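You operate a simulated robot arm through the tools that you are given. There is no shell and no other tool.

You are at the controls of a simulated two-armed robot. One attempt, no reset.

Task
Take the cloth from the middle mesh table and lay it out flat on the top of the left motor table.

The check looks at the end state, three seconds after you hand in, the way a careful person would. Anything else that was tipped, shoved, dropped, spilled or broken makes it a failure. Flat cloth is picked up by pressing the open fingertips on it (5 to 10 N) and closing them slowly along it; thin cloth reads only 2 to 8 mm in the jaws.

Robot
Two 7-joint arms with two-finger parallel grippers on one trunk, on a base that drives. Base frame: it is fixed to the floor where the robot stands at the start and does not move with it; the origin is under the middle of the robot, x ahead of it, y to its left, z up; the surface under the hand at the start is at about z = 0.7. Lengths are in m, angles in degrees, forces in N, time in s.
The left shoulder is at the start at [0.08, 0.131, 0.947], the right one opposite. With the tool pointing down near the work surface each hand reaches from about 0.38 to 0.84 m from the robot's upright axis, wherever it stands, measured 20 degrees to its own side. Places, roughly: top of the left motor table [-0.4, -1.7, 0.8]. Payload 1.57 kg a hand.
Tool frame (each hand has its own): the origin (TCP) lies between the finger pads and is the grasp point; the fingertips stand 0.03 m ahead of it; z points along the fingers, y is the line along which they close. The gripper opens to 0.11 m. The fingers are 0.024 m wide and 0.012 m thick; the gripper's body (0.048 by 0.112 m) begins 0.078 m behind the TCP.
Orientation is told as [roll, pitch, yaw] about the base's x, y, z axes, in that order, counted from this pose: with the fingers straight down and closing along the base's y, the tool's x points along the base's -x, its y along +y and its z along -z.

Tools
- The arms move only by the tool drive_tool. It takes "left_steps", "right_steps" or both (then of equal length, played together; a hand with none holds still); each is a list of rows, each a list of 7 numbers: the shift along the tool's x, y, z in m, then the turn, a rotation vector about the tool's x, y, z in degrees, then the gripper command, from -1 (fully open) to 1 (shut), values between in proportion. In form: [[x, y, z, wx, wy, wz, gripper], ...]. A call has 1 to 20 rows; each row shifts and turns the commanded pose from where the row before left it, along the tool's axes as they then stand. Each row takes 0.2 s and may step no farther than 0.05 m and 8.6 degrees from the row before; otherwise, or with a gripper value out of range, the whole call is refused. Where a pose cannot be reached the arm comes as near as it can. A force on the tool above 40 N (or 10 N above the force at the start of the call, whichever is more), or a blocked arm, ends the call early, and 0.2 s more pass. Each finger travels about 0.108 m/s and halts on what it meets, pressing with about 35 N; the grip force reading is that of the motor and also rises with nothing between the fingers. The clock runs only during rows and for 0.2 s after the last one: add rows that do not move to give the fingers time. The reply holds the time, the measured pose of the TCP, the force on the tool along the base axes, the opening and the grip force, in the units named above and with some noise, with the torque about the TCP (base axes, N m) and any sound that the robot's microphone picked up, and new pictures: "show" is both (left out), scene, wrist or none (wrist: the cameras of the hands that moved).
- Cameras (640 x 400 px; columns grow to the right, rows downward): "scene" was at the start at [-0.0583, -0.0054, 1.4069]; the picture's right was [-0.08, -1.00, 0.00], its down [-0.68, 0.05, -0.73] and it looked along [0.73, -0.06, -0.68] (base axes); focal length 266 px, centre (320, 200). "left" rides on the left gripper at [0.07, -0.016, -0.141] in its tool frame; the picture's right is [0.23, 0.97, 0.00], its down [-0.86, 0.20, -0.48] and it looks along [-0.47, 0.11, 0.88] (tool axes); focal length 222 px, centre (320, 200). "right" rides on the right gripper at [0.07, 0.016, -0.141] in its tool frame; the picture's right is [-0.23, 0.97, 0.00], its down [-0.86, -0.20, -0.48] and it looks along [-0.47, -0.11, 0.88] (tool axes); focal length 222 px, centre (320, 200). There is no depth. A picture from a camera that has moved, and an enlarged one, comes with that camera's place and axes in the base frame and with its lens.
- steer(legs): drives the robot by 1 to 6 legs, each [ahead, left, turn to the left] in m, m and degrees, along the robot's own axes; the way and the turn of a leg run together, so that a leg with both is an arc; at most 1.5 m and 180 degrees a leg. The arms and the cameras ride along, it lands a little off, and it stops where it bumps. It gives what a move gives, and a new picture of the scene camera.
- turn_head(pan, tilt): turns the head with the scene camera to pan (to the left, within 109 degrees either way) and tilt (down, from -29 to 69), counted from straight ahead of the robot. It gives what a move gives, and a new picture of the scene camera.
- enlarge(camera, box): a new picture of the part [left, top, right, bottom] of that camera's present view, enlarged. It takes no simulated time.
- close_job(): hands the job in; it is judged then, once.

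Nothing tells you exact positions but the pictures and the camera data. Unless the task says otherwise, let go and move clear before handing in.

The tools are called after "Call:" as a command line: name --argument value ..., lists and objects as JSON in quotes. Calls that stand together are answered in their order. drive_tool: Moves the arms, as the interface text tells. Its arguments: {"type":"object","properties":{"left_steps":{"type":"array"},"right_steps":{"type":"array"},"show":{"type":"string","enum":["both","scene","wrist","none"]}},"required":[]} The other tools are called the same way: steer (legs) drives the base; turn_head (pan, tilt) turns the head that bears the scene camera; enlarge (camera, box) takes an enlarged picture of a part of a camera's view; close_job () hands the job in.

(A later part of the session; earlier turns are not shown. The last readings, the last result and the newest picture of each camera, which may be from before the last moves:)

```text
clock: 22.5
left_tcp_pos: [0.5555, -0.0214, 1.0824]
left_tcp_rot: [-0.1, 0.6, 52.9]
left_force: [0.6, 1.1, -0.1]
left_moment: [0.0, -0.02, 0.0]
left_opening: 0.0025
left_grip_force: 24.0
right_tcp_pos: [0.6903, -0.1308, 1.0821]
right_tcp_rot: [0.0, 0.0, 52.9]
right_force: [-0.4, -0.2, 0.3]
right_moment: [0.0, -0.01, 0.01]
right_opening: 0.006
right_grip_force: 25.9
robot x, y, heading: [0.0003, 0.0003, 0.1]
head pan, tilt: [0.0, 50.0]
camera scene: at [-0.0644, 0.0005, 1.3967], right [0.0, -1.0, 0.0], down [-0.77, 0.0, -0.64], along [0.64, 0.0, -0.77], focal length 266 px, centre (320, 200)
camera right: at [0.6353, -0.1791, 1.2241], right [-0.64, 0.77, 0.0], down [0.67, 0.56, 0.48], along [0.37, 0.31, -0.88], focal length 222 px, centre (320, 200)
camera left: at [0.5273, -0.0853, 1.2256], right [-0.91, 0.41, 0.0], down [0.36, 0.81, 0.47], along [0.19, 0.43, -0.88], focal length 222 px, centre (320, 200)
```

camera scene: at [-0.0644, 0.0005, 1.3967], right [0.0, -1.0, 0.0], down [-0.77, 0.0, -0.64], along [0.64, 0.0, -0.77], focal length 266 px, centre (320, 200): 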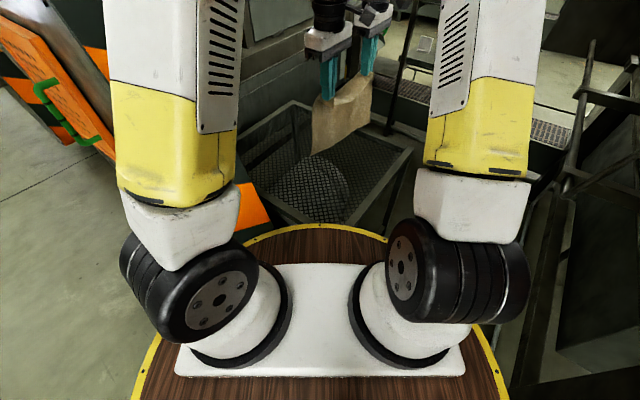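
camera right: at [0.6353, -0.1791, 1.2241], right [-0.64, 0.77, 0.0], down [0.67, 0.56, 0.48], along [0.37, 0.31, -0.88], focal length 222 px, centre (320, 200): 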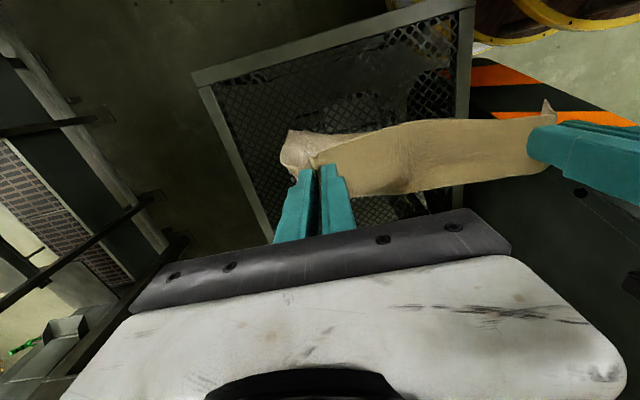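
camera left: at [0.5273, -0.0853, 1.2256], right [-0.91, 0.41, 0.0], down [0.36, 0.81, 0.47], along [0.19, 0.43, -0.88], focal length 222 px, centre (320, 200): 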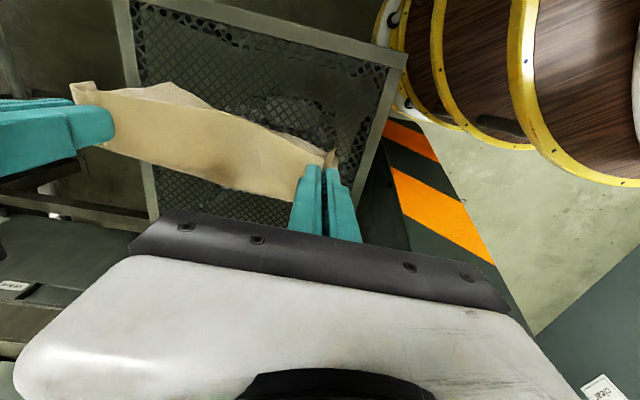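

The cloth now hangs free from both hands. I'll back straight out into the corridor by 0.6 m and look right to plan the route past the machine.

Call:
steer --legs '[[-0.6, 0, 0]]'

Call:
turn_head --pan -100 --tilt 35

```text
clock: 25.9
left_tcp_pos: [-0.0456, -0.0217, 1.082]
left_tcp_rot: [-0.1, 0.6, 52.7]
left_force: [1.0, -0.4, 0.1]
left_moment: [0.02, 0.0, 0.02]
left_opening: 0.0023
left_grip_force: 23.2
right_tcp_pos: [0.087, -0.1316, 1.0818]
right_tcp_rot: [0.1, 0.0, 52.7]
right_force: [0.2, 0.7, 0.7]
right_moment: [0.0, 0.01, -0.01]
right_opening: 0.006
right_grip_force: 26.1
robot x, y, heading: [-0.6012, 0.0014, -0.1]
head pan, tilt: [0.0, 50.0]
camera scene: at [-0.6668, 0.0025, 1.3967], right [0.0, -1.0, 0.0], down [-0.77, 0.0, -0.64], along [0.64, 0.0, -0.77], focal length 266 px, centre (320, 200)
```

scene: 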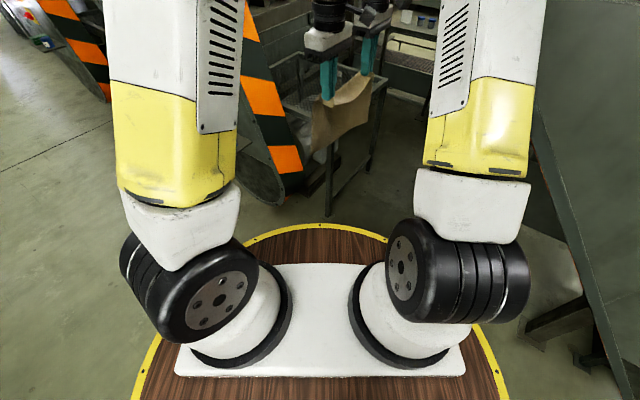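

```text
clock: 27.7
left_tcp_pos: [-0.0462, -0.0201, 1.0827]
left_tcp_rot: [-0.2, 0.6, 52.7]
left_force: [-0.3, 0.2, 0.3]
left_moment: [-0.02, -0.01, 0.01]
left_opening: 0.0022
left_grip_force: 23.4
right_tcp_pos: [0.0861, -0.1323, 1.0811]
right_tcp_rot: [0.0, 0.1, 52.7]
right_force: [0.7, 0.0, -1.0]
right_moment: [0.02, -0.03, -0.01]
right_opening: 0.006
right_grip_force: 25.9
robot x, y, heading: [-0.603, 0.0016, -0.3]
head pan, tilt: [-100.0, 35.0]
camera scene: at [-0.7595, -0.0838, 1.4184], right [-0.98, 0.18, 0.0], down [0.1, 0.56, -0.82], along [-0.15, -0.81, -0.57], focal length 266 px, centre (320, 200)
```

scene: 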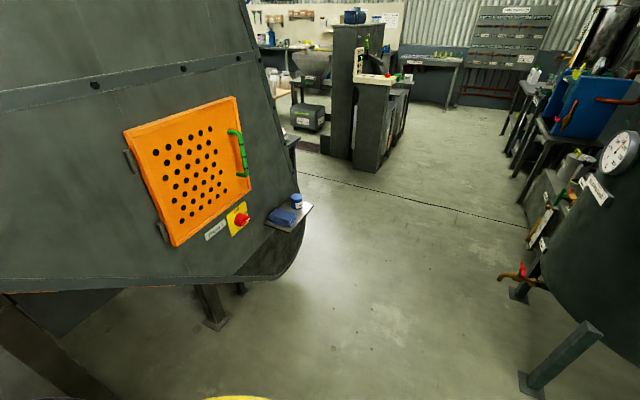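

The corridor to the right holds a tank with a valve and stands on its right side, and the machine's grille and shelf on its left; the motor table is hidden past that machine. I'll slide back into the corridor's middle first, then survey the passage again.

Call:
steer --legs '[[-0.36, 0.28, 0]]'

Call:
turn_head --pan -109 --tilt 30

Call:
turn_head --pan -75 --tilt 30

```text
clock: 30.4
left_tcp_pos: [-0.4025, 0.258, 1.0827]
left_tcp_rot: [-0.1, 0.6, 52.7]
left_force: [0.1, 0.4, 0.0]
left_moment: [0.02, 0.02, 0.03]
left_opening: 0.002
left_grip_force: 24.4
right_tcp_pos: [-0.2686, 0.1468, 1.0808]
right_tcp_rot: [0.1, -0.1, 52.8]
right_force: [0.0, -0.1, -0.3]
right_moment: [-0.01, -0.01, -0.01]
right_opening: 0.0063
right_grip_force: 25.7
robot x, y, heading: [-0.959, 0.2802, -0.0]
head pan, tilt: [-100.0, 35.0]
camera scene: at [-1.1159, 0.1935, 1.4184], right [-0.98, 0.18, 0.0], down [0.1, 0.56, -0.82], along [-0.14, -0.81, -0.57], focal length 266 px, centre (320, 200)
```

scene: 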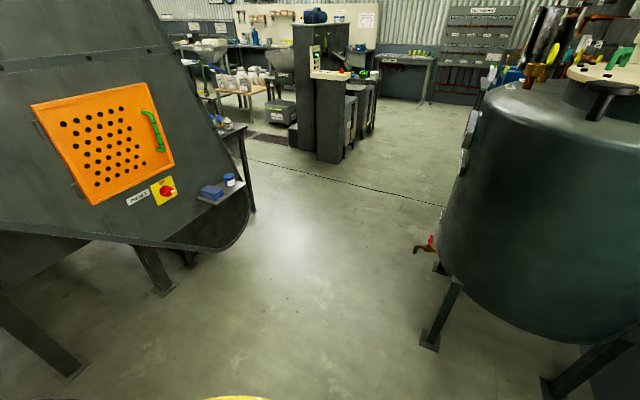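

```text
clock: 31.1
left_tcp_pos: [-0.4024, 0.2576, 1.0825]
left_tcp_rot: [-0.2, 0.6, 52.8]
left_force: [0.3, -0.1, 0.1]
left_moment: [-0.04, 0.01, 0.04]
left_opening: 0.0022
left_grip_force: 23.8
right_tcp_pos: [-0.269, 0.1465, 1.0821]
right_tcp_rot: [0.0, 0.0, 52.8]
right_force: [-0.1, -0.2, -0.2]
right_moment: [0.03, 0.01, -0.01]
right_opening: 0.0059
right_grip_force: 26.0
robot x, y, heading: [-0.9592, 0.2774, -0.3]
head pan, tilt: [-108.9, 30.0]
camera scene: at [-1.1299, 0.1947, 1.4262], right [-0.95, 0.33, 0.0], down [0.16, 0.47, -0.87], along [-0.28, -0.82, -0.5], focal length 266 px, centre (320, 200)
```

scene: 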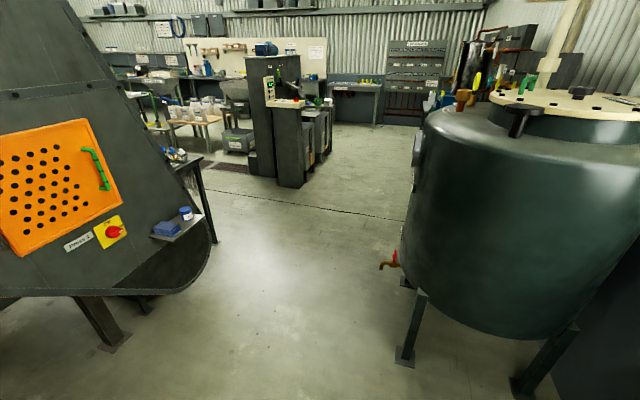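

```text
clock: 32.1
left_tcp_pos: [-0.4027, 0.257, 1.0813]
left_tcp_rot: [-0.1, 0.6, 52.8]
left_force: [0.6, 0.0, 0.4]
left_moment: [-0.02, 0.0, -0.01]
left_opening: 0.0021
left_grip_force: 23.4
right_tcp_pos: [-0.2692, 0.1476, 1.0822]
right_tcp_rot: [0.0, -0.1, 52.9]
right_force: [-0.4, -0.1, 0.1]
right_moment: [-0.01, -0.01, -0.03]
right_opening: 0.0062
right_grip_force: 25.7
robot x, y, heading: [-0.96, 0.2796, -0.3]
head pan, tilt: [-75.0, 30.0]
camera scene: at [-1.0773, 0.1928, 1.4262], right [-0.97, -0.26, 0.0], down [-0.13, 0.48, -0.87], along [0.22, -0.84, -0.5], focal length 266 px, centre (320, 200)
```

scene: 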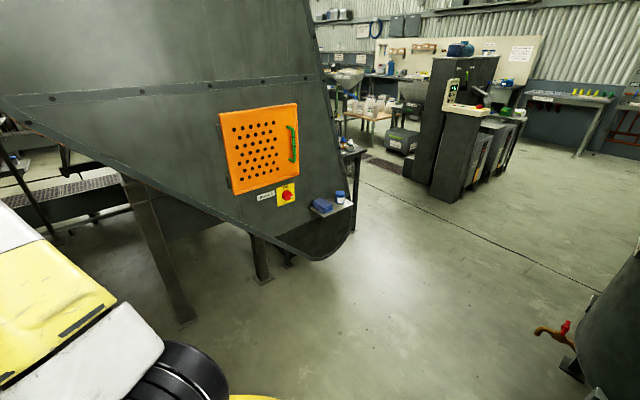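

The motor table stands just behind the machine's far side, with its corridor-side edge about 0.3 m behind the machine's face line. Here in the open corridor I'll first bring the hands into a symmetric pose, facing straight ahead with the cloth between them.

Call:
turn_head --pan 0 --tilt 35

Call:
drive_tool --left_steps '[[-0.0114, -0.0008, 0, 0, 0, 7.54, 1], [-0.0114, -0.0008, 0, 0, 0, 7.54, 1], [-0.0114, -0.0008, 0, 0, 0, 7.54, 1], [-0.0114, -0.0008, 0, 0, 0, 7.54, 1], [-0.0114, -0.0008, 0, 0, 0, 7.54, 1], [-0.0114, -0.0008, 0, 0, 0, 7.54, 1], [-0.0114, -0.0008, 0, 0, 0, 7.54, 1], [0.0206, 0.0152, 0, 0, 0, 0, 1], [0.0206, 0.0152, 0, 0, 0, 0, 1], [0.0206, 0.0152, 0, 0, 0, 0, 1], [0.0206, 0.0152, 0, 0, 0, 0, 1], [0.0206, 0.0152, 0, 0, 0, 0, 1], [0, 0, 0, 0, 0, 0, 1], [0, 0, 0, 0, 0, 0, 1]]' --right_steps '[[0.0114, 0.0008, 0, 0, 0, 7.54, 1], [0.0114, 0.0008, 0, 0, 0, 7.54, 1], [0.0114, 0.0008, 0, 0, 0, 7.54, 1], [0.0114, 0.0008, 0, 0, 0, 7.54, 1], [0.0114, 0.0008, 0, 0, 0, 7.54, 1], [0.0114, 0.0008, 0, 0, 0, 7.54, 1], [0.0114, 0.0008, 0, 0, 0, 7.54, 1], [0.0206, 0.0152, 0, 0, 0, 0, 1], [0.0206, 0.0152, 0, 0, 0, 0, 1], [0.0206, 0.0152, 0, 0, 0, 0, 1], [0.0206, 0.0152, 0, 0, 0, 0, 1], [0.0206, 0.0152, 0, 0, 0, 0, 1], [0, 0, 0, 0, 0, 0, 1], [0, 0, 0, 0, 0, 0, 1]]' --show "both"

```text
clock: 33.6
left_tcp_pos: [-0.4034, 0.2568, 1.0832]
left_tcp_rot: [-0.1, 0.6, 52.9]
left_force: [-0.1, 0.7, -0.8]
left_moment: [-0.01, 0.01, 0.01]
left_opening: 0.002
left_grip_force: 23.4
right_tcp_pos: [-0.269, 0.1473, 1.0823]
right_tcp_rot: [-0.1, 0.0, 52.9]
right_force: [0.1, 0.1, -0.7]
right_moment: [-0.01, 0.01, -0.05]
right_opening: 0.0061
right_grip_force: 25.2
robot x, y, heading: [-0.9594, 0.2804, -0.5]
head pan, tilt: [0.0, 35.0]
camera scene: at [-1.0123, 0.2799, 1.4184], right [0.0, -1.0, 0.0], down [-0.57, 0.0, -0.82], along [0.82, 0.0, -0.57], focal length 266 px, centre (320, 200)
```

scene: 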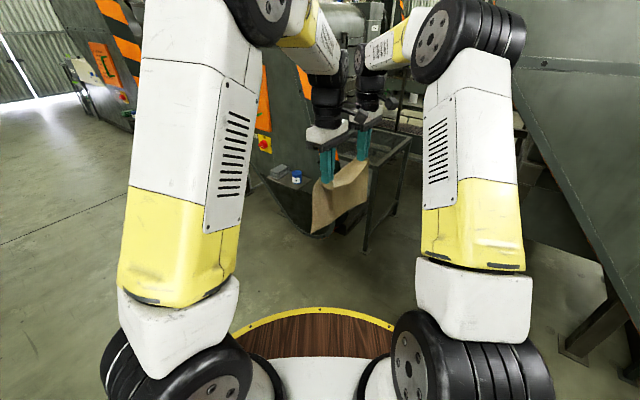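

```text
clock: 36.6
left_tcp_pos: [-0.4351, 0.3677, 1.0836]
left_tcp_rot: [-0.5, 0.3, 0.0]
left_force: [-0.4, 0.1, -0.6]
left_moment: [-0.02, -0.03, -0.02]
left_opening: 0.0021
left_grip_force: 23.8
right_tcp_pos: [-0.4437, 0.1876, 1.0809]
right_tcp_rot: [0.1, -0.1, 0.0]
right_force: [0.5, -0.5, -0.4]
right_moment: [0.03, 0.01, 0.01]
right_opening: 0.0024
right_grip_force: 23.7
robot x, y, heading: [-0.9581, 0.2758, -0.3]
head pan, tilt: [0.0, 35.0]
camera scene: at [-1.0124, 0.28, 1.4184], right [0.0, -1.0, 0.0], down [-0.57, 0.0, -0.82], along [0.82, 0.0, -0.57], focal length 266 px, centre (320, 200)
camera right: at [-0.5127, 0.2023, 1.2232], right [0.23, 0.97, 0.0], down [0.86, -0.2, 0.48], along [0.47, -0.11, -0.88], focal length 222 px, centre (320, 200)
camera left: at [-0.5053, 0.3518, 1.2252], right [-0.23, 0.97, -0.01], down [0.86, 0.2, 0.47], along [0.46, 0.1, -0.88], focal length 222 px, centre (320, 200)
```

scene: 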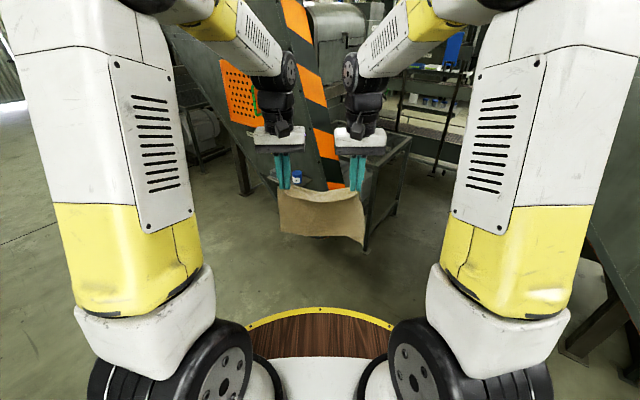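
right: 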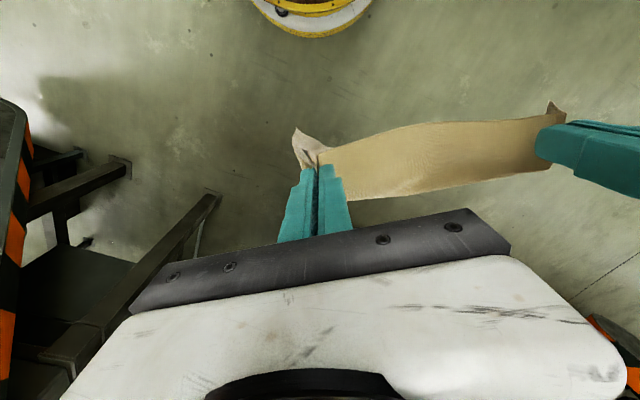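
left: 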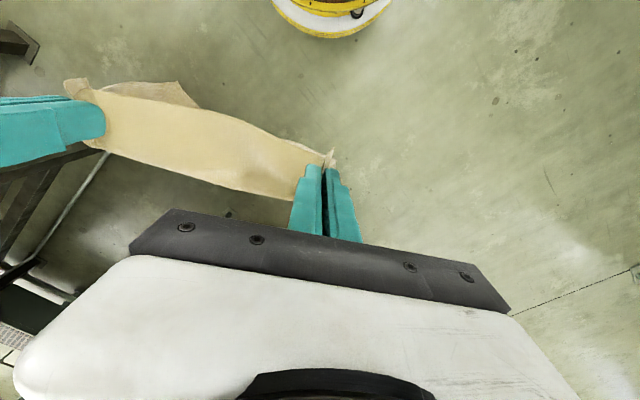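

The cloth now hangs symmetrically in front; the right jaw's reading went from 6 to 2.4 mm, so I'll inspect that grip before driving on.

Call:
enlarge --camera "right" --box '[240, 90, 440, 250]'

Call:
enlarge --camera "scene" --box '[220, 110, 420, 260]'

Call:
enlarge --camera "left" --box '[40, 60, 400, 260]'

```text
2.50 times, centred on (340, 170) of right
camera zoom: at [-0.5127, 0.2023, 1.2232], right [0.23, 0.97, 0.0], down [0.86, -0.2, 0.48], along [0.47, -0.11, -0.88], focal length 555 px, centre (270, 275)
```

zoom: 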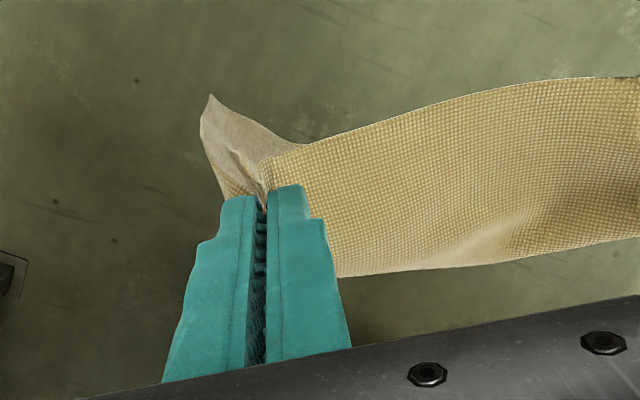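

```text
2.67 times, centred on (320, 185) of scene
camera zoom: at [-1.0124, 0.28, 1.4184], right [0.0, -1.0, 0.0], down [-0.57, 0.0, -0.82], along [0.82, 0.0, -0.57], focal length 709 px, centre (320, 240)
```

zoom: 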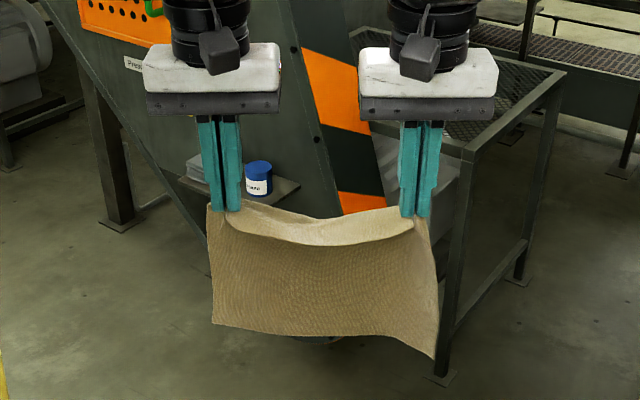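

```text
1.78 times, centred on (220, 160) of left
camera zoom: at [-0.5053, 0.3518, 1.2252], right [-0.23, 0.97, -0.01], down [0.86, 0.2, 0.47], along [0.46, 0.1, -0.88], focal length 395 px, centre (498, 271)
```

zoom: 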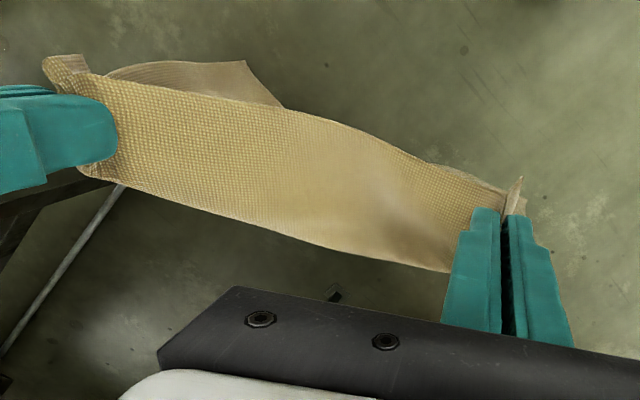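

Both grips hold a double layer and the cloth hangs cleanly, so I'll keep the hand spacing as it is. Now I'll turn right in place to face down the corridor; the arms' sweep stays clear of the machine and the tank.

Call:
steer --legs '[[0, 0, -64], [0, 0, -64]]'

Call:
turn_head --pan 30 --tilt 25

```text
clock: 42.6
left_tcp_pos: [-1.2264, -0.1792, 1.0828]
left_tcp_rot: [-0.4, 0.2, -129.7]
left_force: [0.5, 0.3, 0.4]
left_moment: [-0.01, 0.03, 0.02]
left_opening: 0.0022
left_grip_force: 23.6
right_tcp_pos: [-1.3591, -0.0597, 1.0811]
right_tcp_rot: [-0.1, -0.1, -129.6]
right_force: [0.4, 0.1, -0.6]
right_moment: [0.02, 0.02, 0.09]
right_opening: 0.0022
right_grip_force: 24.3
robot x, y, heading: [-0.9614, 0.28, -129.8]
head pan, tilt: [0.0, 35.0]
camera scene: at [-0.9276, 0.3195, 1.4184], right [-0.77, 0.64, 0.0], down [0.37, 0.44, -0.82], along [-0.53, -0.63, -0.57], focal length 266 px, centre (320, 200)
```

scene: 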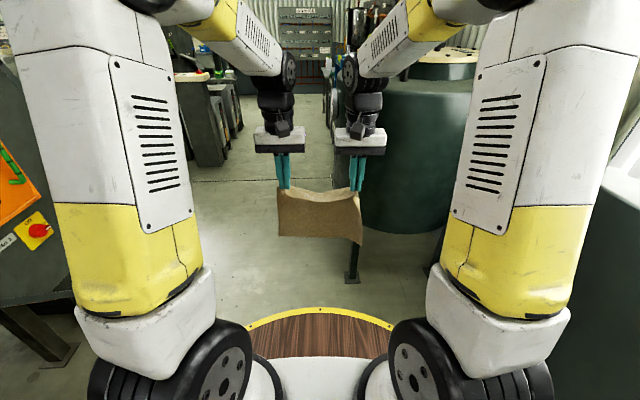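

```text
clock: 43.6
left_tcp_pos: [-1.2272, -0.1804, 1.0819]
left_tcp_rot: [-0.5, 0.4, -129.8]
left_force: [1.0, 0.8, 0.7]
left_moment: [-0.03, 0.03, 0.02]
left_opening: 0.002
left_grip_force: 23.5
right_tcp_pos: [-1.3585, -0.0589, 1.0808]
right_tcp_rot: [0.0, 0.1, -129.7]
right_force: [-0.1, 0.1, -0.8]
right_moment: [0.02, 0.0, 0.03]
right_opening: 0.0022
right_grip_force: 23.9
robot x, y, heading: [-0.9585, 0.2789, -130.0]
head pan, tilt: [30.0, 25.0]
camera scene: at [-0.8871, 0.2963, 1.4342], right [-0.98, 0.17, 0.0], down [0.07, 0.42, -0.91], along [-0.16, -0.89, -0.42], focal length 266 px, centre (320, 200)
```

scene: 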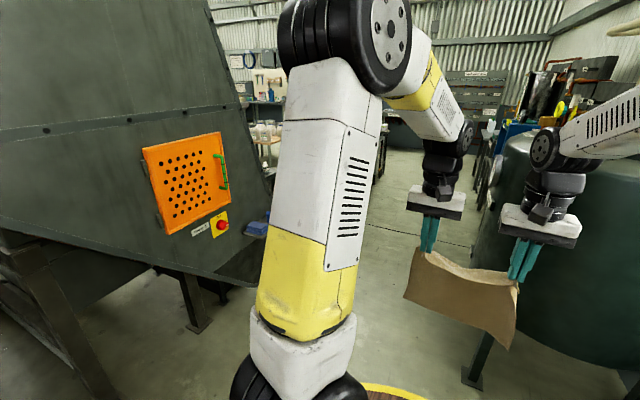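

I now face down the corridor, with the machine to my left and the tank to my right-front. I'll move ahead diagonally, keeping about 0.15 m clear of the machine's shelf, then look left for the table.

Call:
steer --legs '[[0.35, 0.17, 0], [0.35, 0.15, 0]]'

Call:
turn_head --pan 75 --tilt 30

Call:
turn_head --pan 45 --tilt 30

```text
clock: 48.1
left_tcp_pos: [-1.4379, -0.9236, 1.0823]
left_tcp_rot: [-0.5, 0.3, -129.9]
left_force: [-1.0, 0.3, 0.1]
left_moment: [0.0, 0.02, 0.08]
left_opening: 0.0022
left_grip_force: 23.8
right_tcp_pos: [-1.5696, -0.8029, 1.0804]
right_tcp_rot: [0.1, 0.1, -130.1]
right_force: [-0.7, -0.1, 0.5]
right_moment: [0.0, -0.01, 0.03]
right_opening: 0.0023
right_grip_force: 24.2
robot x, y, heading: [-1.1681, -0.4659, -130.4]
head pan, tilt: [30.0, 25.0]
camera scene: at [-1.0966, -0.4489, 1.4342], right [-0.98, 0.18, 0.0], down [0.07, 0.42, -0.91], along [-0.16, -0.89, -0.42], focal length 266 px, centre (320, 200)
```

scene: 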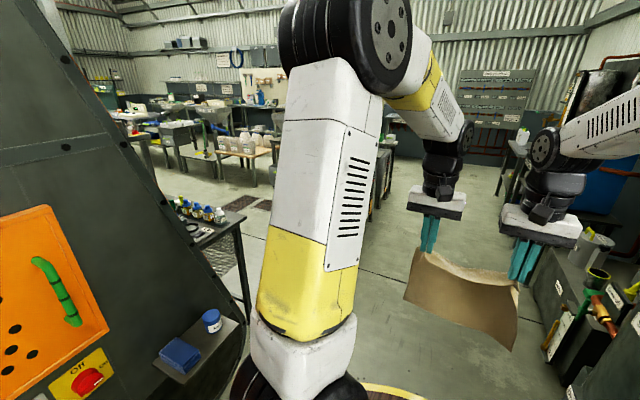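

```text
clock: 49.2
left_tcp_pos: [-1.4381, -0.9224, 1.0834]
left_tcp_rot: [-0.5, 0.3, -130.0]
left_force: [0.6, 0.2, 0.2]
left_moment: [-0.02, -0.04, 0.01]
left_opening: 0.0023
left_grip_force: 23.8
right_tcp_pos: [-1.57, -0.8022, 1.0807]
right_tcp_rot: [0.0, 0.0, -129.9]
right_force: [-0.2, -0.5, 0.5]
right_moment: [0.0, 0.01, 0.04]
right_opening: 0.0023
right_grip_force: 24.1
robot x, y, heading: [-1.17, -0.4678, -130.1]
head pan, tilt: [75.0, 30.0]
camera scene: at [-1.0287, -0.4325, 1.4262], right [-0.82, -0.57, 0.0], down [-0.29, 0.41, -0.87], along [0.49, -0.71, -0.5], focal length 266 px, centre (320, 200)
```

scene: 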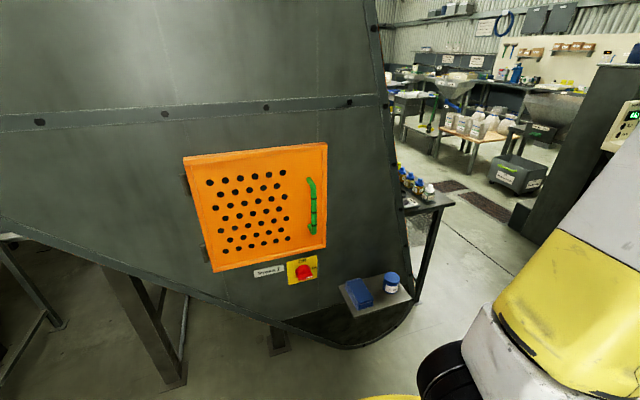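

```text
clock: 50.1
left_tcp_pos: [-1.4388, -0.9227, 1.0819]
left_tcp_rot: [-0.5, 0.2, -129.9]
left_force: [1.2, 0.1, -1.5]
left_moment: [0.03, -0.01, 0.05]
left_opening: 0.0021
left_grip_force: 23.7
right_tcp_pos: [-1.5703, -0.8022, 1.0808]
right_tcp_rot: [-0.1, 0.1, -130.1]
right_force: [-0.3, -0.2, -0.2]
right_moment: [-0.02, 0.0, 0.03]
right_opening: 0.0023
right_grip_force: 24.2
robot x, y, heading: [-1.1676, -0.4679, -130.2]
head pan, tilt: [45.0, 30.0]
camera scene: at [-1.0727, -0.4484, 1.4262], right [-1.0, -0.09, 0.0], down [-0.04, 0.5, -0.87], along [0.07, -0.86, -0.5], focal length 266 px, centre (320, 200)
```

scene: 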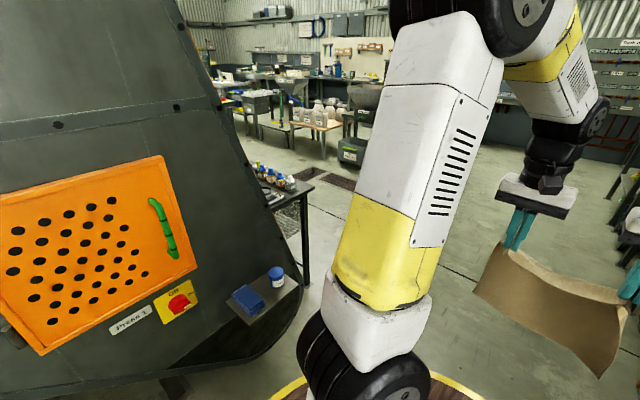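

The table carries small bottles or motors along its visible edge, and its top is still mostly hidden by the machine. I'll roll a little farther down the corridor, staying centred between the shelf and the tank's valve, to see the whole top.

Call:
steer --legs '[[0.5, 0.1, 0]]'

Call:
turn_head --pan 85 --tilt 35

Call:
turn_head --pan 60 --tilt 35

```text
clock: 53.2
left_tcp_pos: [-1.6953, -1.3751, 1.0831]
left_tcp_rot: [-0.6, 0.4, -130.5]
left_force: [-0.3, 0.4, -0.6]
left_moment: [-0.05, 0.01, 0.06]
left_opening: 0.002
left_grip_force: 23.9
right_tcp_pos: [-1.8262, -1.2539, 1.0808]
right_tcp_rot: [0.0, 0.0, -130.3]
right_force: [0.5, -0.4, -1.1]
right_moment: [0.02, 0.01, 0.02]
right_opening: 0.0022
right_grip_force: 23.9
robot x, y, heading: [-1.4208, -0.9201, -130.6]
head pan, tilt: [45.0, 30.0]
camera scene: at [-1.326, -0.903, 1.4262], right [-1.0, -0.08, 0.0], down [-0.04, 0.5, -0.87], along [0.07, -0.86, -0.5], focal length 266 px, centre (320, 200)
```

scene: 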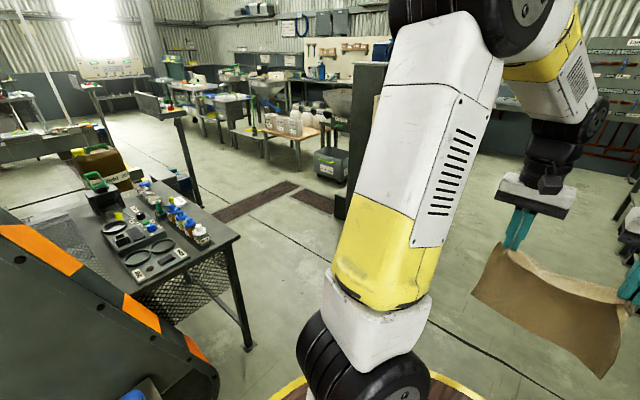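

```text
clock: 54.2
left_tcp_pos: [-1.6955, -1.3751, 1.0827]
left_tcp_rot: [-0.5, 0.3, -130.5]
left_force: [0.5, 0.1, 0.7]
left_moment: [-0.02, 0.02, 0.04]
left_opening: 0.0023
left_grip_force: 23.5
right_tcp_pos: [-1.8263, -1.2532, 1.081]
right_tcp_rot: [-0.1, -0.1, -130.3]
right_force: [0.1, 0.2, 0.0]
right_moment: [0.03, -0.03, 0.03]
right_opening: 0.0026
right_grip_force: 23.5
robot x, y, heading: [-1.4281, -0.9192, -130.8]
head pan, tilt: [85.0, 35.0]
camera scene: at [-1.2714, -0.8759, 1.4184], right [-0.72, -0.7, 0.0], down [-0.4, 0.41, -0.82], along [0.57, -0.59, -0.57], focal length 266 px, centre (320, 200)
```

scene: 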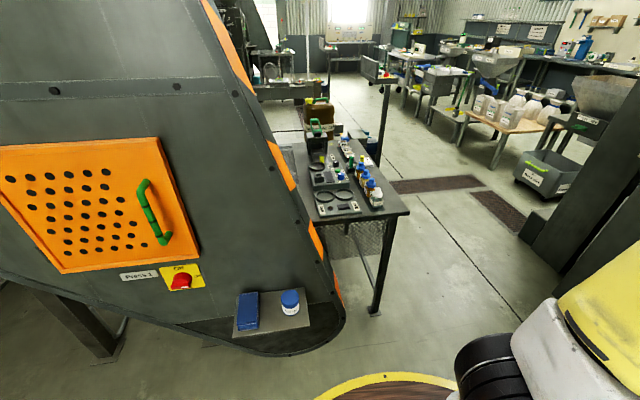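

```text
clock: 55.1
left_tcp_pos: [-1.6957, -1.3746, 1.0818]
left_tcp_rot: [-0.5, 0.3, -130.5]
left_force: [-0.3, 0.1, 0.9]
left_moment: [0.01, 0.02, 0.01]
left_opening: 0.0022
left_grip_force: 23.6
right_tcp_pos: [-1.8254, -1.253, 1.0813]
right_tcp_rot: [-0.1, -0.1, -130.4]
right_force: [-0.2, 0.3, -0.2]
right_moment: [0.03, -0.01, 0.01]
right_opening: 0.0024
right_grip_force: 23.9
robot x, y, heading: [-1.4257, -0.9197, -130.4]
head pan, tilt: [60.0, 35.0]
camera scene: at [-1.3037, -0.896, 1.4184], right [-0.94, -0.33, 0.0], down [-0.19, 0.54, -0.82], along [0.27, -0.77, -0.57], focal length 266 px, centre (320, 200)
```

scene: 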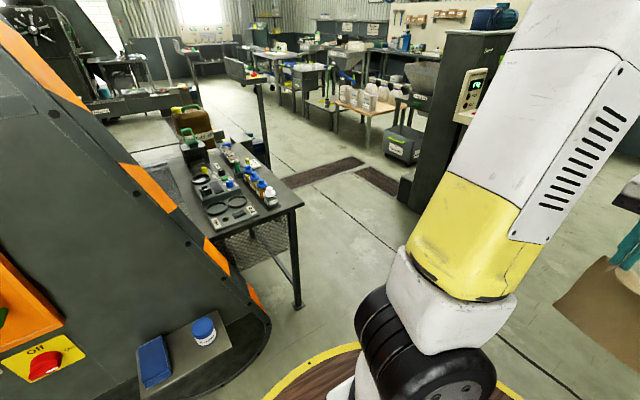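

This table, with a tray, bottles and canister on it, is at the given target location. I'll enlarge to see the free space on its top.

Call:
enlarge --camera "scene" --box '[130, 90, 330, 320]'

Call:
enlarge --camera "scene" --box '[140, 110, 320, 230]'

```text
1.74 times, centred on (230, 205) of scene
camera zoom: at [-1.3037, -0.896, 1.4184], right [-0.94, -0.33, 0.0], down [-0.19, 0.54, -0.82], along [0.27, -0.77, -0.57], focal length 462 px, centre (476, 191)
```

zoom: 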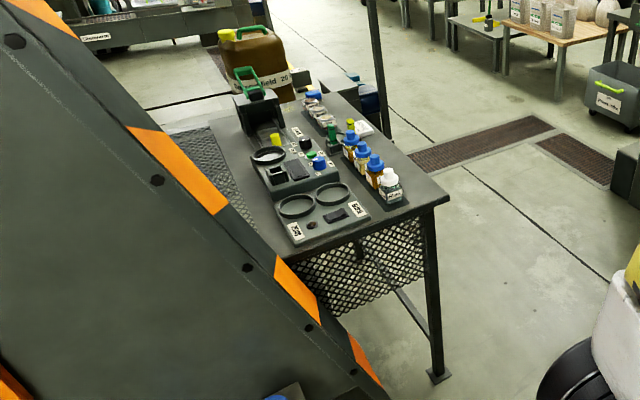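

```text
3.33 times, centred on (230, 170) of scene
camera zoom: at [-1.3037, -0.896, 1.4184], right [-0.94, -0.33, 0.0], down [-0.19, 0.54, -0.82], along [0.27, -0.77, -0.57], focal length 886 px, centre (620, 300)
```

zoom: 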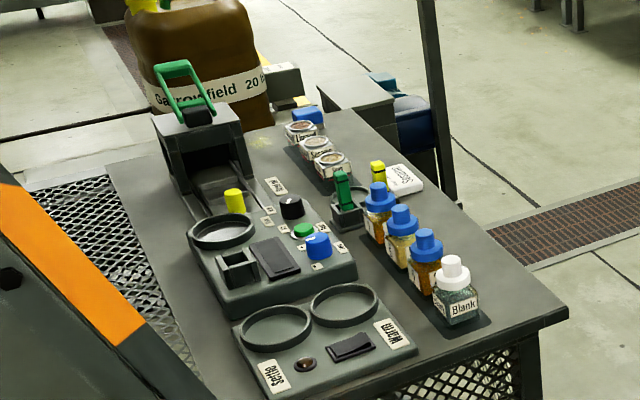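

The table top holds a test kit and bottles, with a mesh panel beside it at left; from here I can't tell the free area well. I'll move a little farther along the corridor to look at it squarely.

Call:
steer --legs '[[0.33, 0.07, 0]]'

Call:
turn_head --pan 100 --tilt 30

Call:
enlarge --camera "scene" --box '[160, 60, 480, 300]'

```text
clock: 57.3
left_tcp_pos: [-1.8587, -1.6673, 1.0828]
left_tcp_rot: [-0.4, 0.3, -130.7]
left_force: [0.6, 0.1, 0.3]
left_moment: [0.02, 0.04, 0.0]
left_opening: 0.002
left_grip_force: 23.9
right_tcp_pos: [-1.9887, -1.5453, 1.081]
right_tcp_rot: [0.0, -0.1, -130.6]
right_force: [0.3, 0.5, -0.5]
right_moment: [0.0, -0.05, 0.04]
right_opening: 0.0025
right_grip_force: 24.2
robot x, y, heading: [-1.5812, -1.2125, -130.8]
head pan, tilt: [60.0, 35.0]
camera scene: at [-1.4653, -1.1898, 1.4184], right [-0.94, -0.33, 0.0], down [-0.19, 0.54, -0.82], along [0.27, -0.77, -0.57], focal length 266 px, centre (320, 200)
```

scene: 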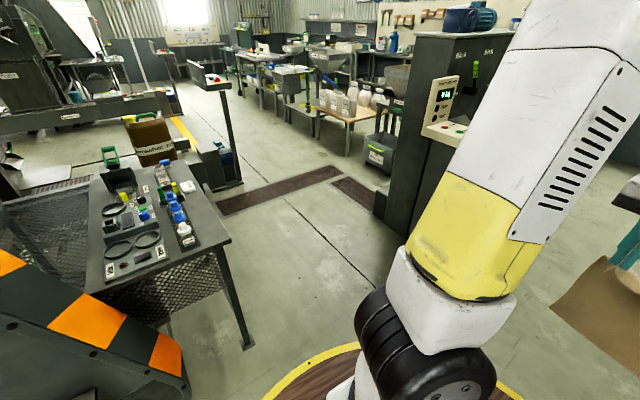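

```text
clock: 58.4
left_tcp_pos: [-1.8581, -1.6683, 1.0832]
left_tcp_rot: [-0.5, 0.3, -130.7]
left_force: [0.4, 0.3, -0.6]
left_moment: [0.02, 0.05, -0.02]
left_opening: 0.0022
left_grip_force: 23.3
right_tcp_pos: [-1.9884, -1.5452, 1.0813]
right_tcp_rot: [0.0, 0.0, -130.6]
right_force: [0.2, -0.2, -0.2]
right_moment: [-0.02, -0.04, 0.0]
right_opening: 0.0027
right_grip_force: 23.4
robot x, y, heading: [-1.5851, -1.2128, -130.7]
head pan, tilt: [100.0, 30.0]
camera scene: at [-1.4166, -1.1532, 1.4262], right [-0.51, -0.86, 0.0], down [-0.43, 0.26, -0.87], along [0.74, -0.44, -0.5], focal length 266 px, centre (320, 200)
```

scene: 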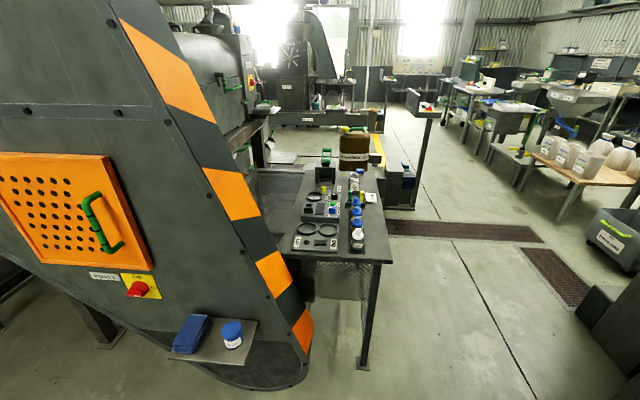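

```text
1.67 times, centred on (320, 180) of scene
camera zoom: at [-1.4166, -1.1532, 1.4262], right [-0.51, -0.86, 0.0], down [-0.43, 0.26, -0.87], along [0.74, -0.44, -0.5], focal length 443 px, centre (320, 233)
```

zoom: 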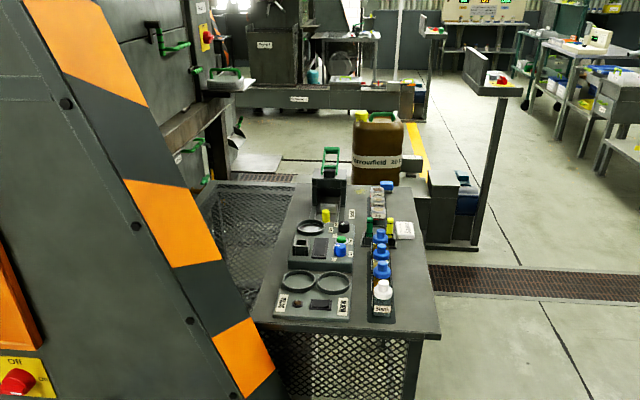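

The given target spot projects onto this dark table beside the mesh. I need finer detail on its top, the mesh beside it, and anything else nearby that could be the "motor table".

Call:
enlarge --camera "scene" --box '[230, 140, 410, 270]'

Call:
enlarge --camera "scene" --box '[230, 230, 410, 380]'

Call:
enlarge --camera "scene" --box '[180, 0, 460, 180]'

```text
3.08 times, centred on (320, 205) of scene
camera zoom: at [-1.4166, -1.1532, 1.4262], right [-0.51, -0.86, 0.0], down [-0.43, 0.26, -0.87], along [0.74, -0.44, -0.5], focal length 818 px, centre (320, 185)
```

zoom: 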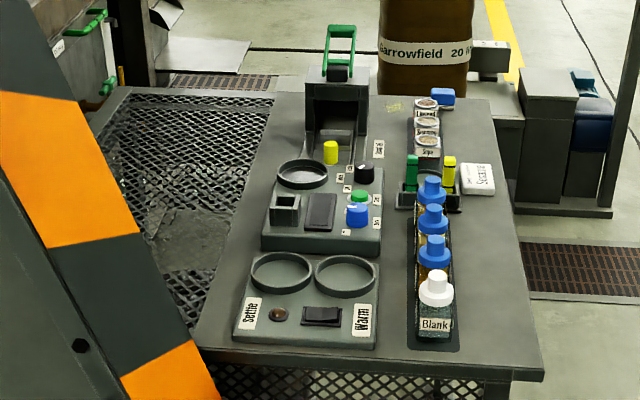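

```text
2.67 times, centred on (320, 305) of scene
camera zoom: at [-1.4166, -1.1532, 1.4262], right [-0.51, -0.86, 0.0], down [-0.43, 0.26, -0.87], along [0.74, -0.44, -0.5], focal length 709 px, centre (320, -80)
```

zoom: 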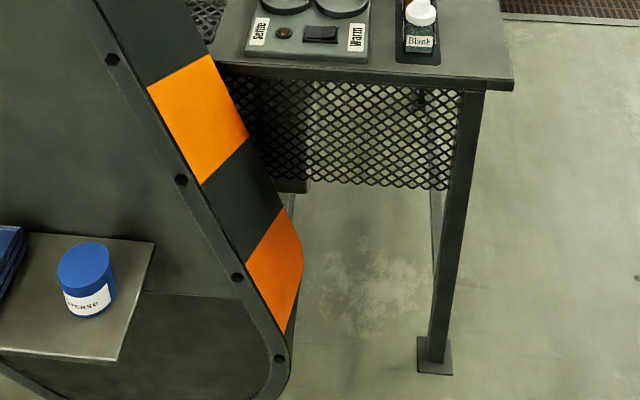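

```text
2.22 times, centred on (320, 90) of scene
camera zoom: at [-1.4166, -1.1532, 1.4262], right [-0.51, -0.86, 0.0], down [-0.43, 0.26, -0.87], along [0.74, -0.44, -0.5], focal length 591 px, centre (320, 444)
```

zoom: 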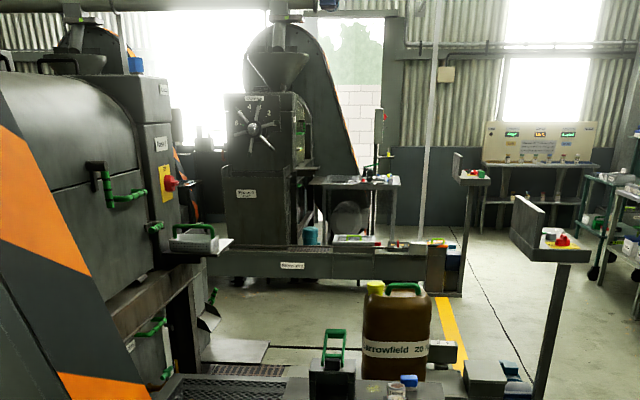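

The table's right part is a plate with a test kit and bottles, and a mesh part lies to its left behind the press rim. I'll move on slightly and turn left to face the bay squarely for a proper view.

Call:
steer --legs '[[0.17, 0.0, 0], [0, 0, 92]]'

Call:
turn_head --pan 25 --tilt 30

```text
clock: 63.7
left_tcp_pos: [-1.2405, -1.615, 1.083]
left_tcp_rot: [-0.4, 0.3, -40.2]
left_force: [0.2, 0.2, 0.0]
left_moment: [0.0, -0.02, -0.01]
left_opening: 0.0022
left_grip_force: 23.8
right_tcp_pos: [-1.363, -1.7461, 1.0813]
right_tcp_rot: [-0.1, 0.1, -40.2]
right_force: [0.6, -1.0, -0.6]
right_moment: [-0.01, 0.0, -0.05]
right_opening: 0.0024
right_grip_force: 23.6
robot x, y, heading: [-1.6966, -1.3423, -40.5]
head pan, tilt: [100.0, 30.0]
camera scene: at [-1.7596, -1.1747, 1.4262], right [0.86, -0.51, 0.0], down [-0.25, -0.43, -0.87], along [0.44, 0.75, -0.5], focal length 266 px, centre (320, 200)
```

scene: 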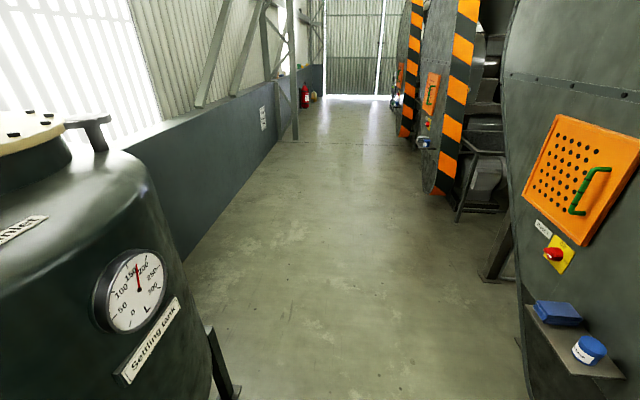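

```text
clock: 65.2
left_tcp_pos: [-1.2397, -1.6159, 1.0824]
left_tcp_rot: [-0.5, 0.3, -40.2]
left_force: [0.0, 0.2, 0.4]
left_moment: [0.02, -0.03, -0.01]
left_opening: 0.002
left_grip_force: 23.7
right_tcp_pos: [-1.3632, -1.7471, 1.081]
right_tcp_rot: [0.0, -0.1, -40.1]
right_force: [-0.6, -0.6, -0.3]
right_moment: [0.02, 0.0, -0.03]
right_opening: 0.0025
right_grip_force: 24.0
robot x, y, heading: [-1.6965, -1.3437, -40.4]
head pan, tilt: [25.0, 30.0]
camera scene: at [-1.7181, -1.2766, 1.4262], right [-0.26, -0.96, 0.0], down [-0.48, 0.13, -0.87], along [0.84, -0.23, -0.5], focal length 266 px, centre (320, 200)
```

scene: 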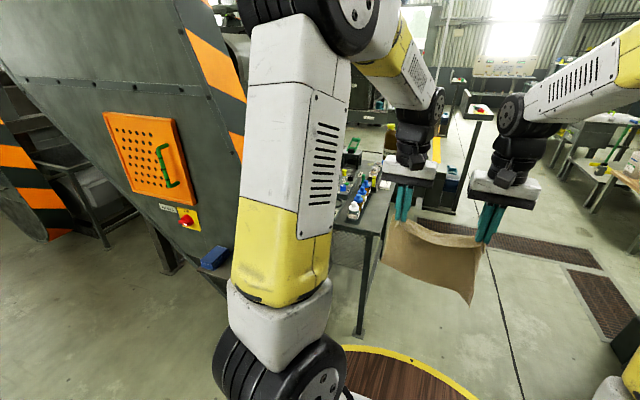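

I'm now squarely beside the bay, but my left arm blocks the view. I'll turn 20° left so that the table shows between the arms.

Call:
steer --legs '[[0, 0, 20]]'

Call:
turn_head --pan 0 --tilt 28

Call:
enlarge --camera "scene" --box '[200, 60, 460, 240]'

```text
clock: 66.7
left_tcp_pos: [-1.1763, -1.4433, 1.0823]
left_tcp_rot: [-0.5, 0.3, -20.2]
left_force: [0.5, -0.7, -0.2]
left_moment: [-0.02, -0.02, -0.02]
left_opening: 0.0019
left_grip_force: 23.2
right_tcp_pos: [-1.2446, -1.6076, 1.0819]
right_tcp_rot: [0.0, 0.0, -20.2]
right_force: [-0.4, -1.2, -0.2]
right_moment: [0.03, 0.01, -0.05]
right_opening: 0.0023
right_grip_force: 24.1
robot x, y, heading: [-1.6932, -1.3401, -20.4]
head pan, tilt: [25.0, 30.0]
camera scene: at [-1.7397, -1.2872, 1.4262], right [0.08, -1.0, 0.0], down [-0.5, -0.04, -0.87], along [0.86, 0.07, -0.5], focal length 266 px, centre (320, 200)
```

scene: 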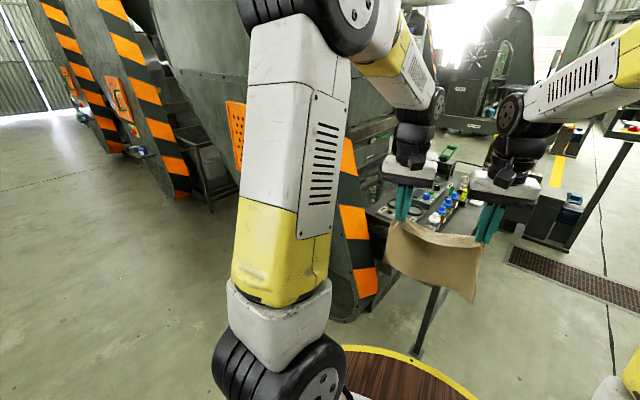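

```text
clock: 67.6
left_tcp_pos: [-1.1765, -1.4442, 1.0829]
left_tcp_rot: [-0.5, 0.3, -20.2]
left_force: [0.0, 0.2, 0.4]
left_moment: [-0.01, -0.02, -0.05]
left_opening: 0.0022
left_grip_force: 23.5
right_tcp_pos: [-1.2445, -1.6078, 1.081]
right_tcp_rot: [0.1, 0.0, -20.1]
right_force: [0.3, -0.1, -0.2]
right_moment: [-0.02, -0.01, -0.01]
right_opening: 0.0021
right_grip_force: 23.6
robot x, y, heading: [-1.6959, -1.3445, -20.7]
head pan, tilt: [0.0, 28.0]
camera scene: at [-1.7443, -1.3262, 1.4294], right [-0.35, -0.94, 0.0], down [-0.44, 0.16, -0.88], along [0.83, -0.31, -0.47], focal length 266 px, centre (320, 200)
```

scene: 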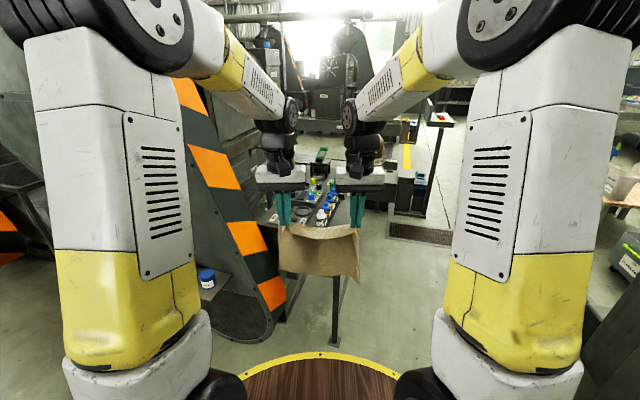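

```text
2.22 times, centred on (330, 150) of scene
camera zoom: at [-1.7443, -1.3262, 1.4294], right [-0.35, -0.94, 0.0], down [-0.44, 0.16, -0.88], along [0.83, -0.31, -0.47], focal length 591 px, centre (298, 311)
```

zoom: 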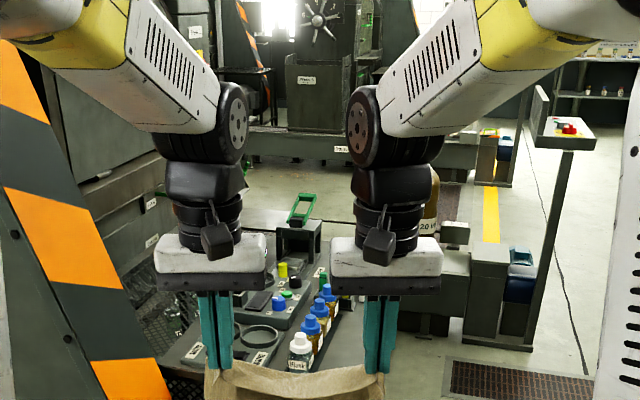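

The hands hide the table from the head camera, so I'll look through both wrist cameras, which point forward and down over it.

Call:
enlarge --camera "left" --box '[0, 0, 640, 400]'

Call:
enlarge --camera "right" --box '[0, 0, 640, 400]'

Call:
enlarge --camera "scene" --box '[150, 0, 480, 180]'

```text
1.00 times, centred on (320, 200) of left (not enlarged: the box is as wide or as high as the picture)
camera zoom: at [-1.2462, -1.4329, 1.2252], right [0.12, 0.99, -0.01], down [0.88, -0.11, 0.47], along [0.47, -0.07, -0.88], focal length 222 px, centre (320, 200)
```

zoom: 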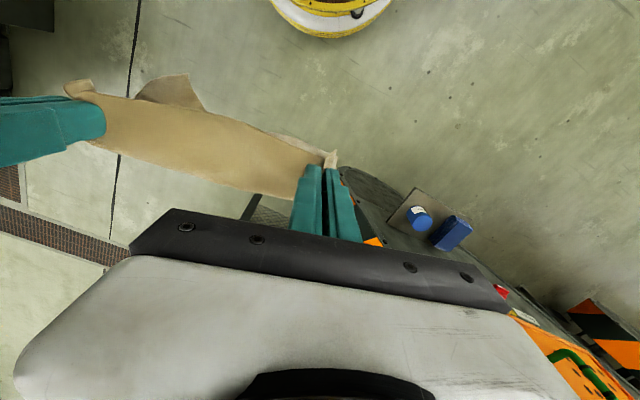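

```text
1.00 times, centred on (320, 200) of right (not enlarged: the box is as wide or as high as the picture)
camera zoom: at [-1.304, -1.5704, 1.2232], right [0.55, 0.84, 0.0], down [0.73, -0.48, 0.48], along [0.4, -0.26, -0.88], focal length 222 px, centre (320, 200)
```

zoom: 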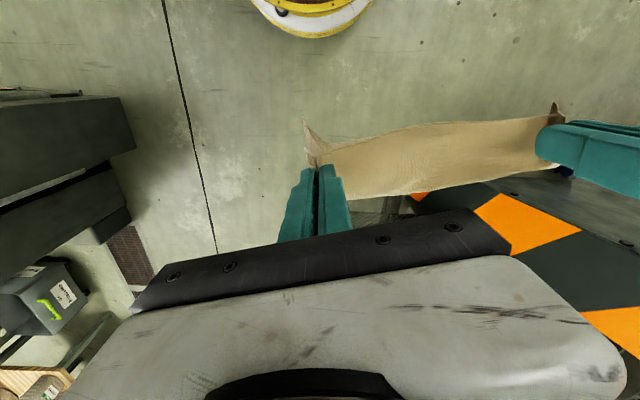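

```text
1.94 times, centred on (315, 90) of scene
camera zoom: at [-1.7443, -1.3262, 1.4294], right [-0.35, -0.94, 0.0], down [-0.44, 0.16, -0.88], along [0.83, -0.31, -0.47], focal length 516 px, centre (330, 413)
```

zoom: 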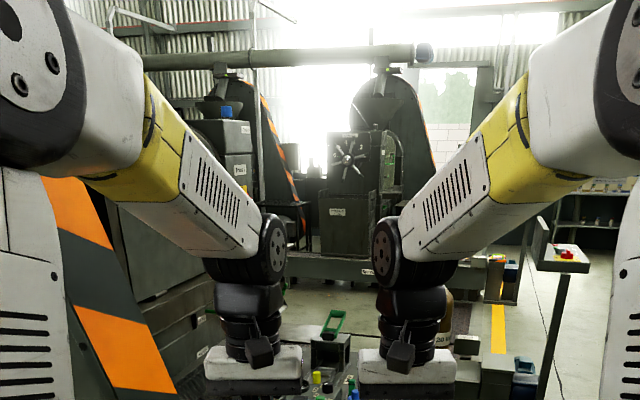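

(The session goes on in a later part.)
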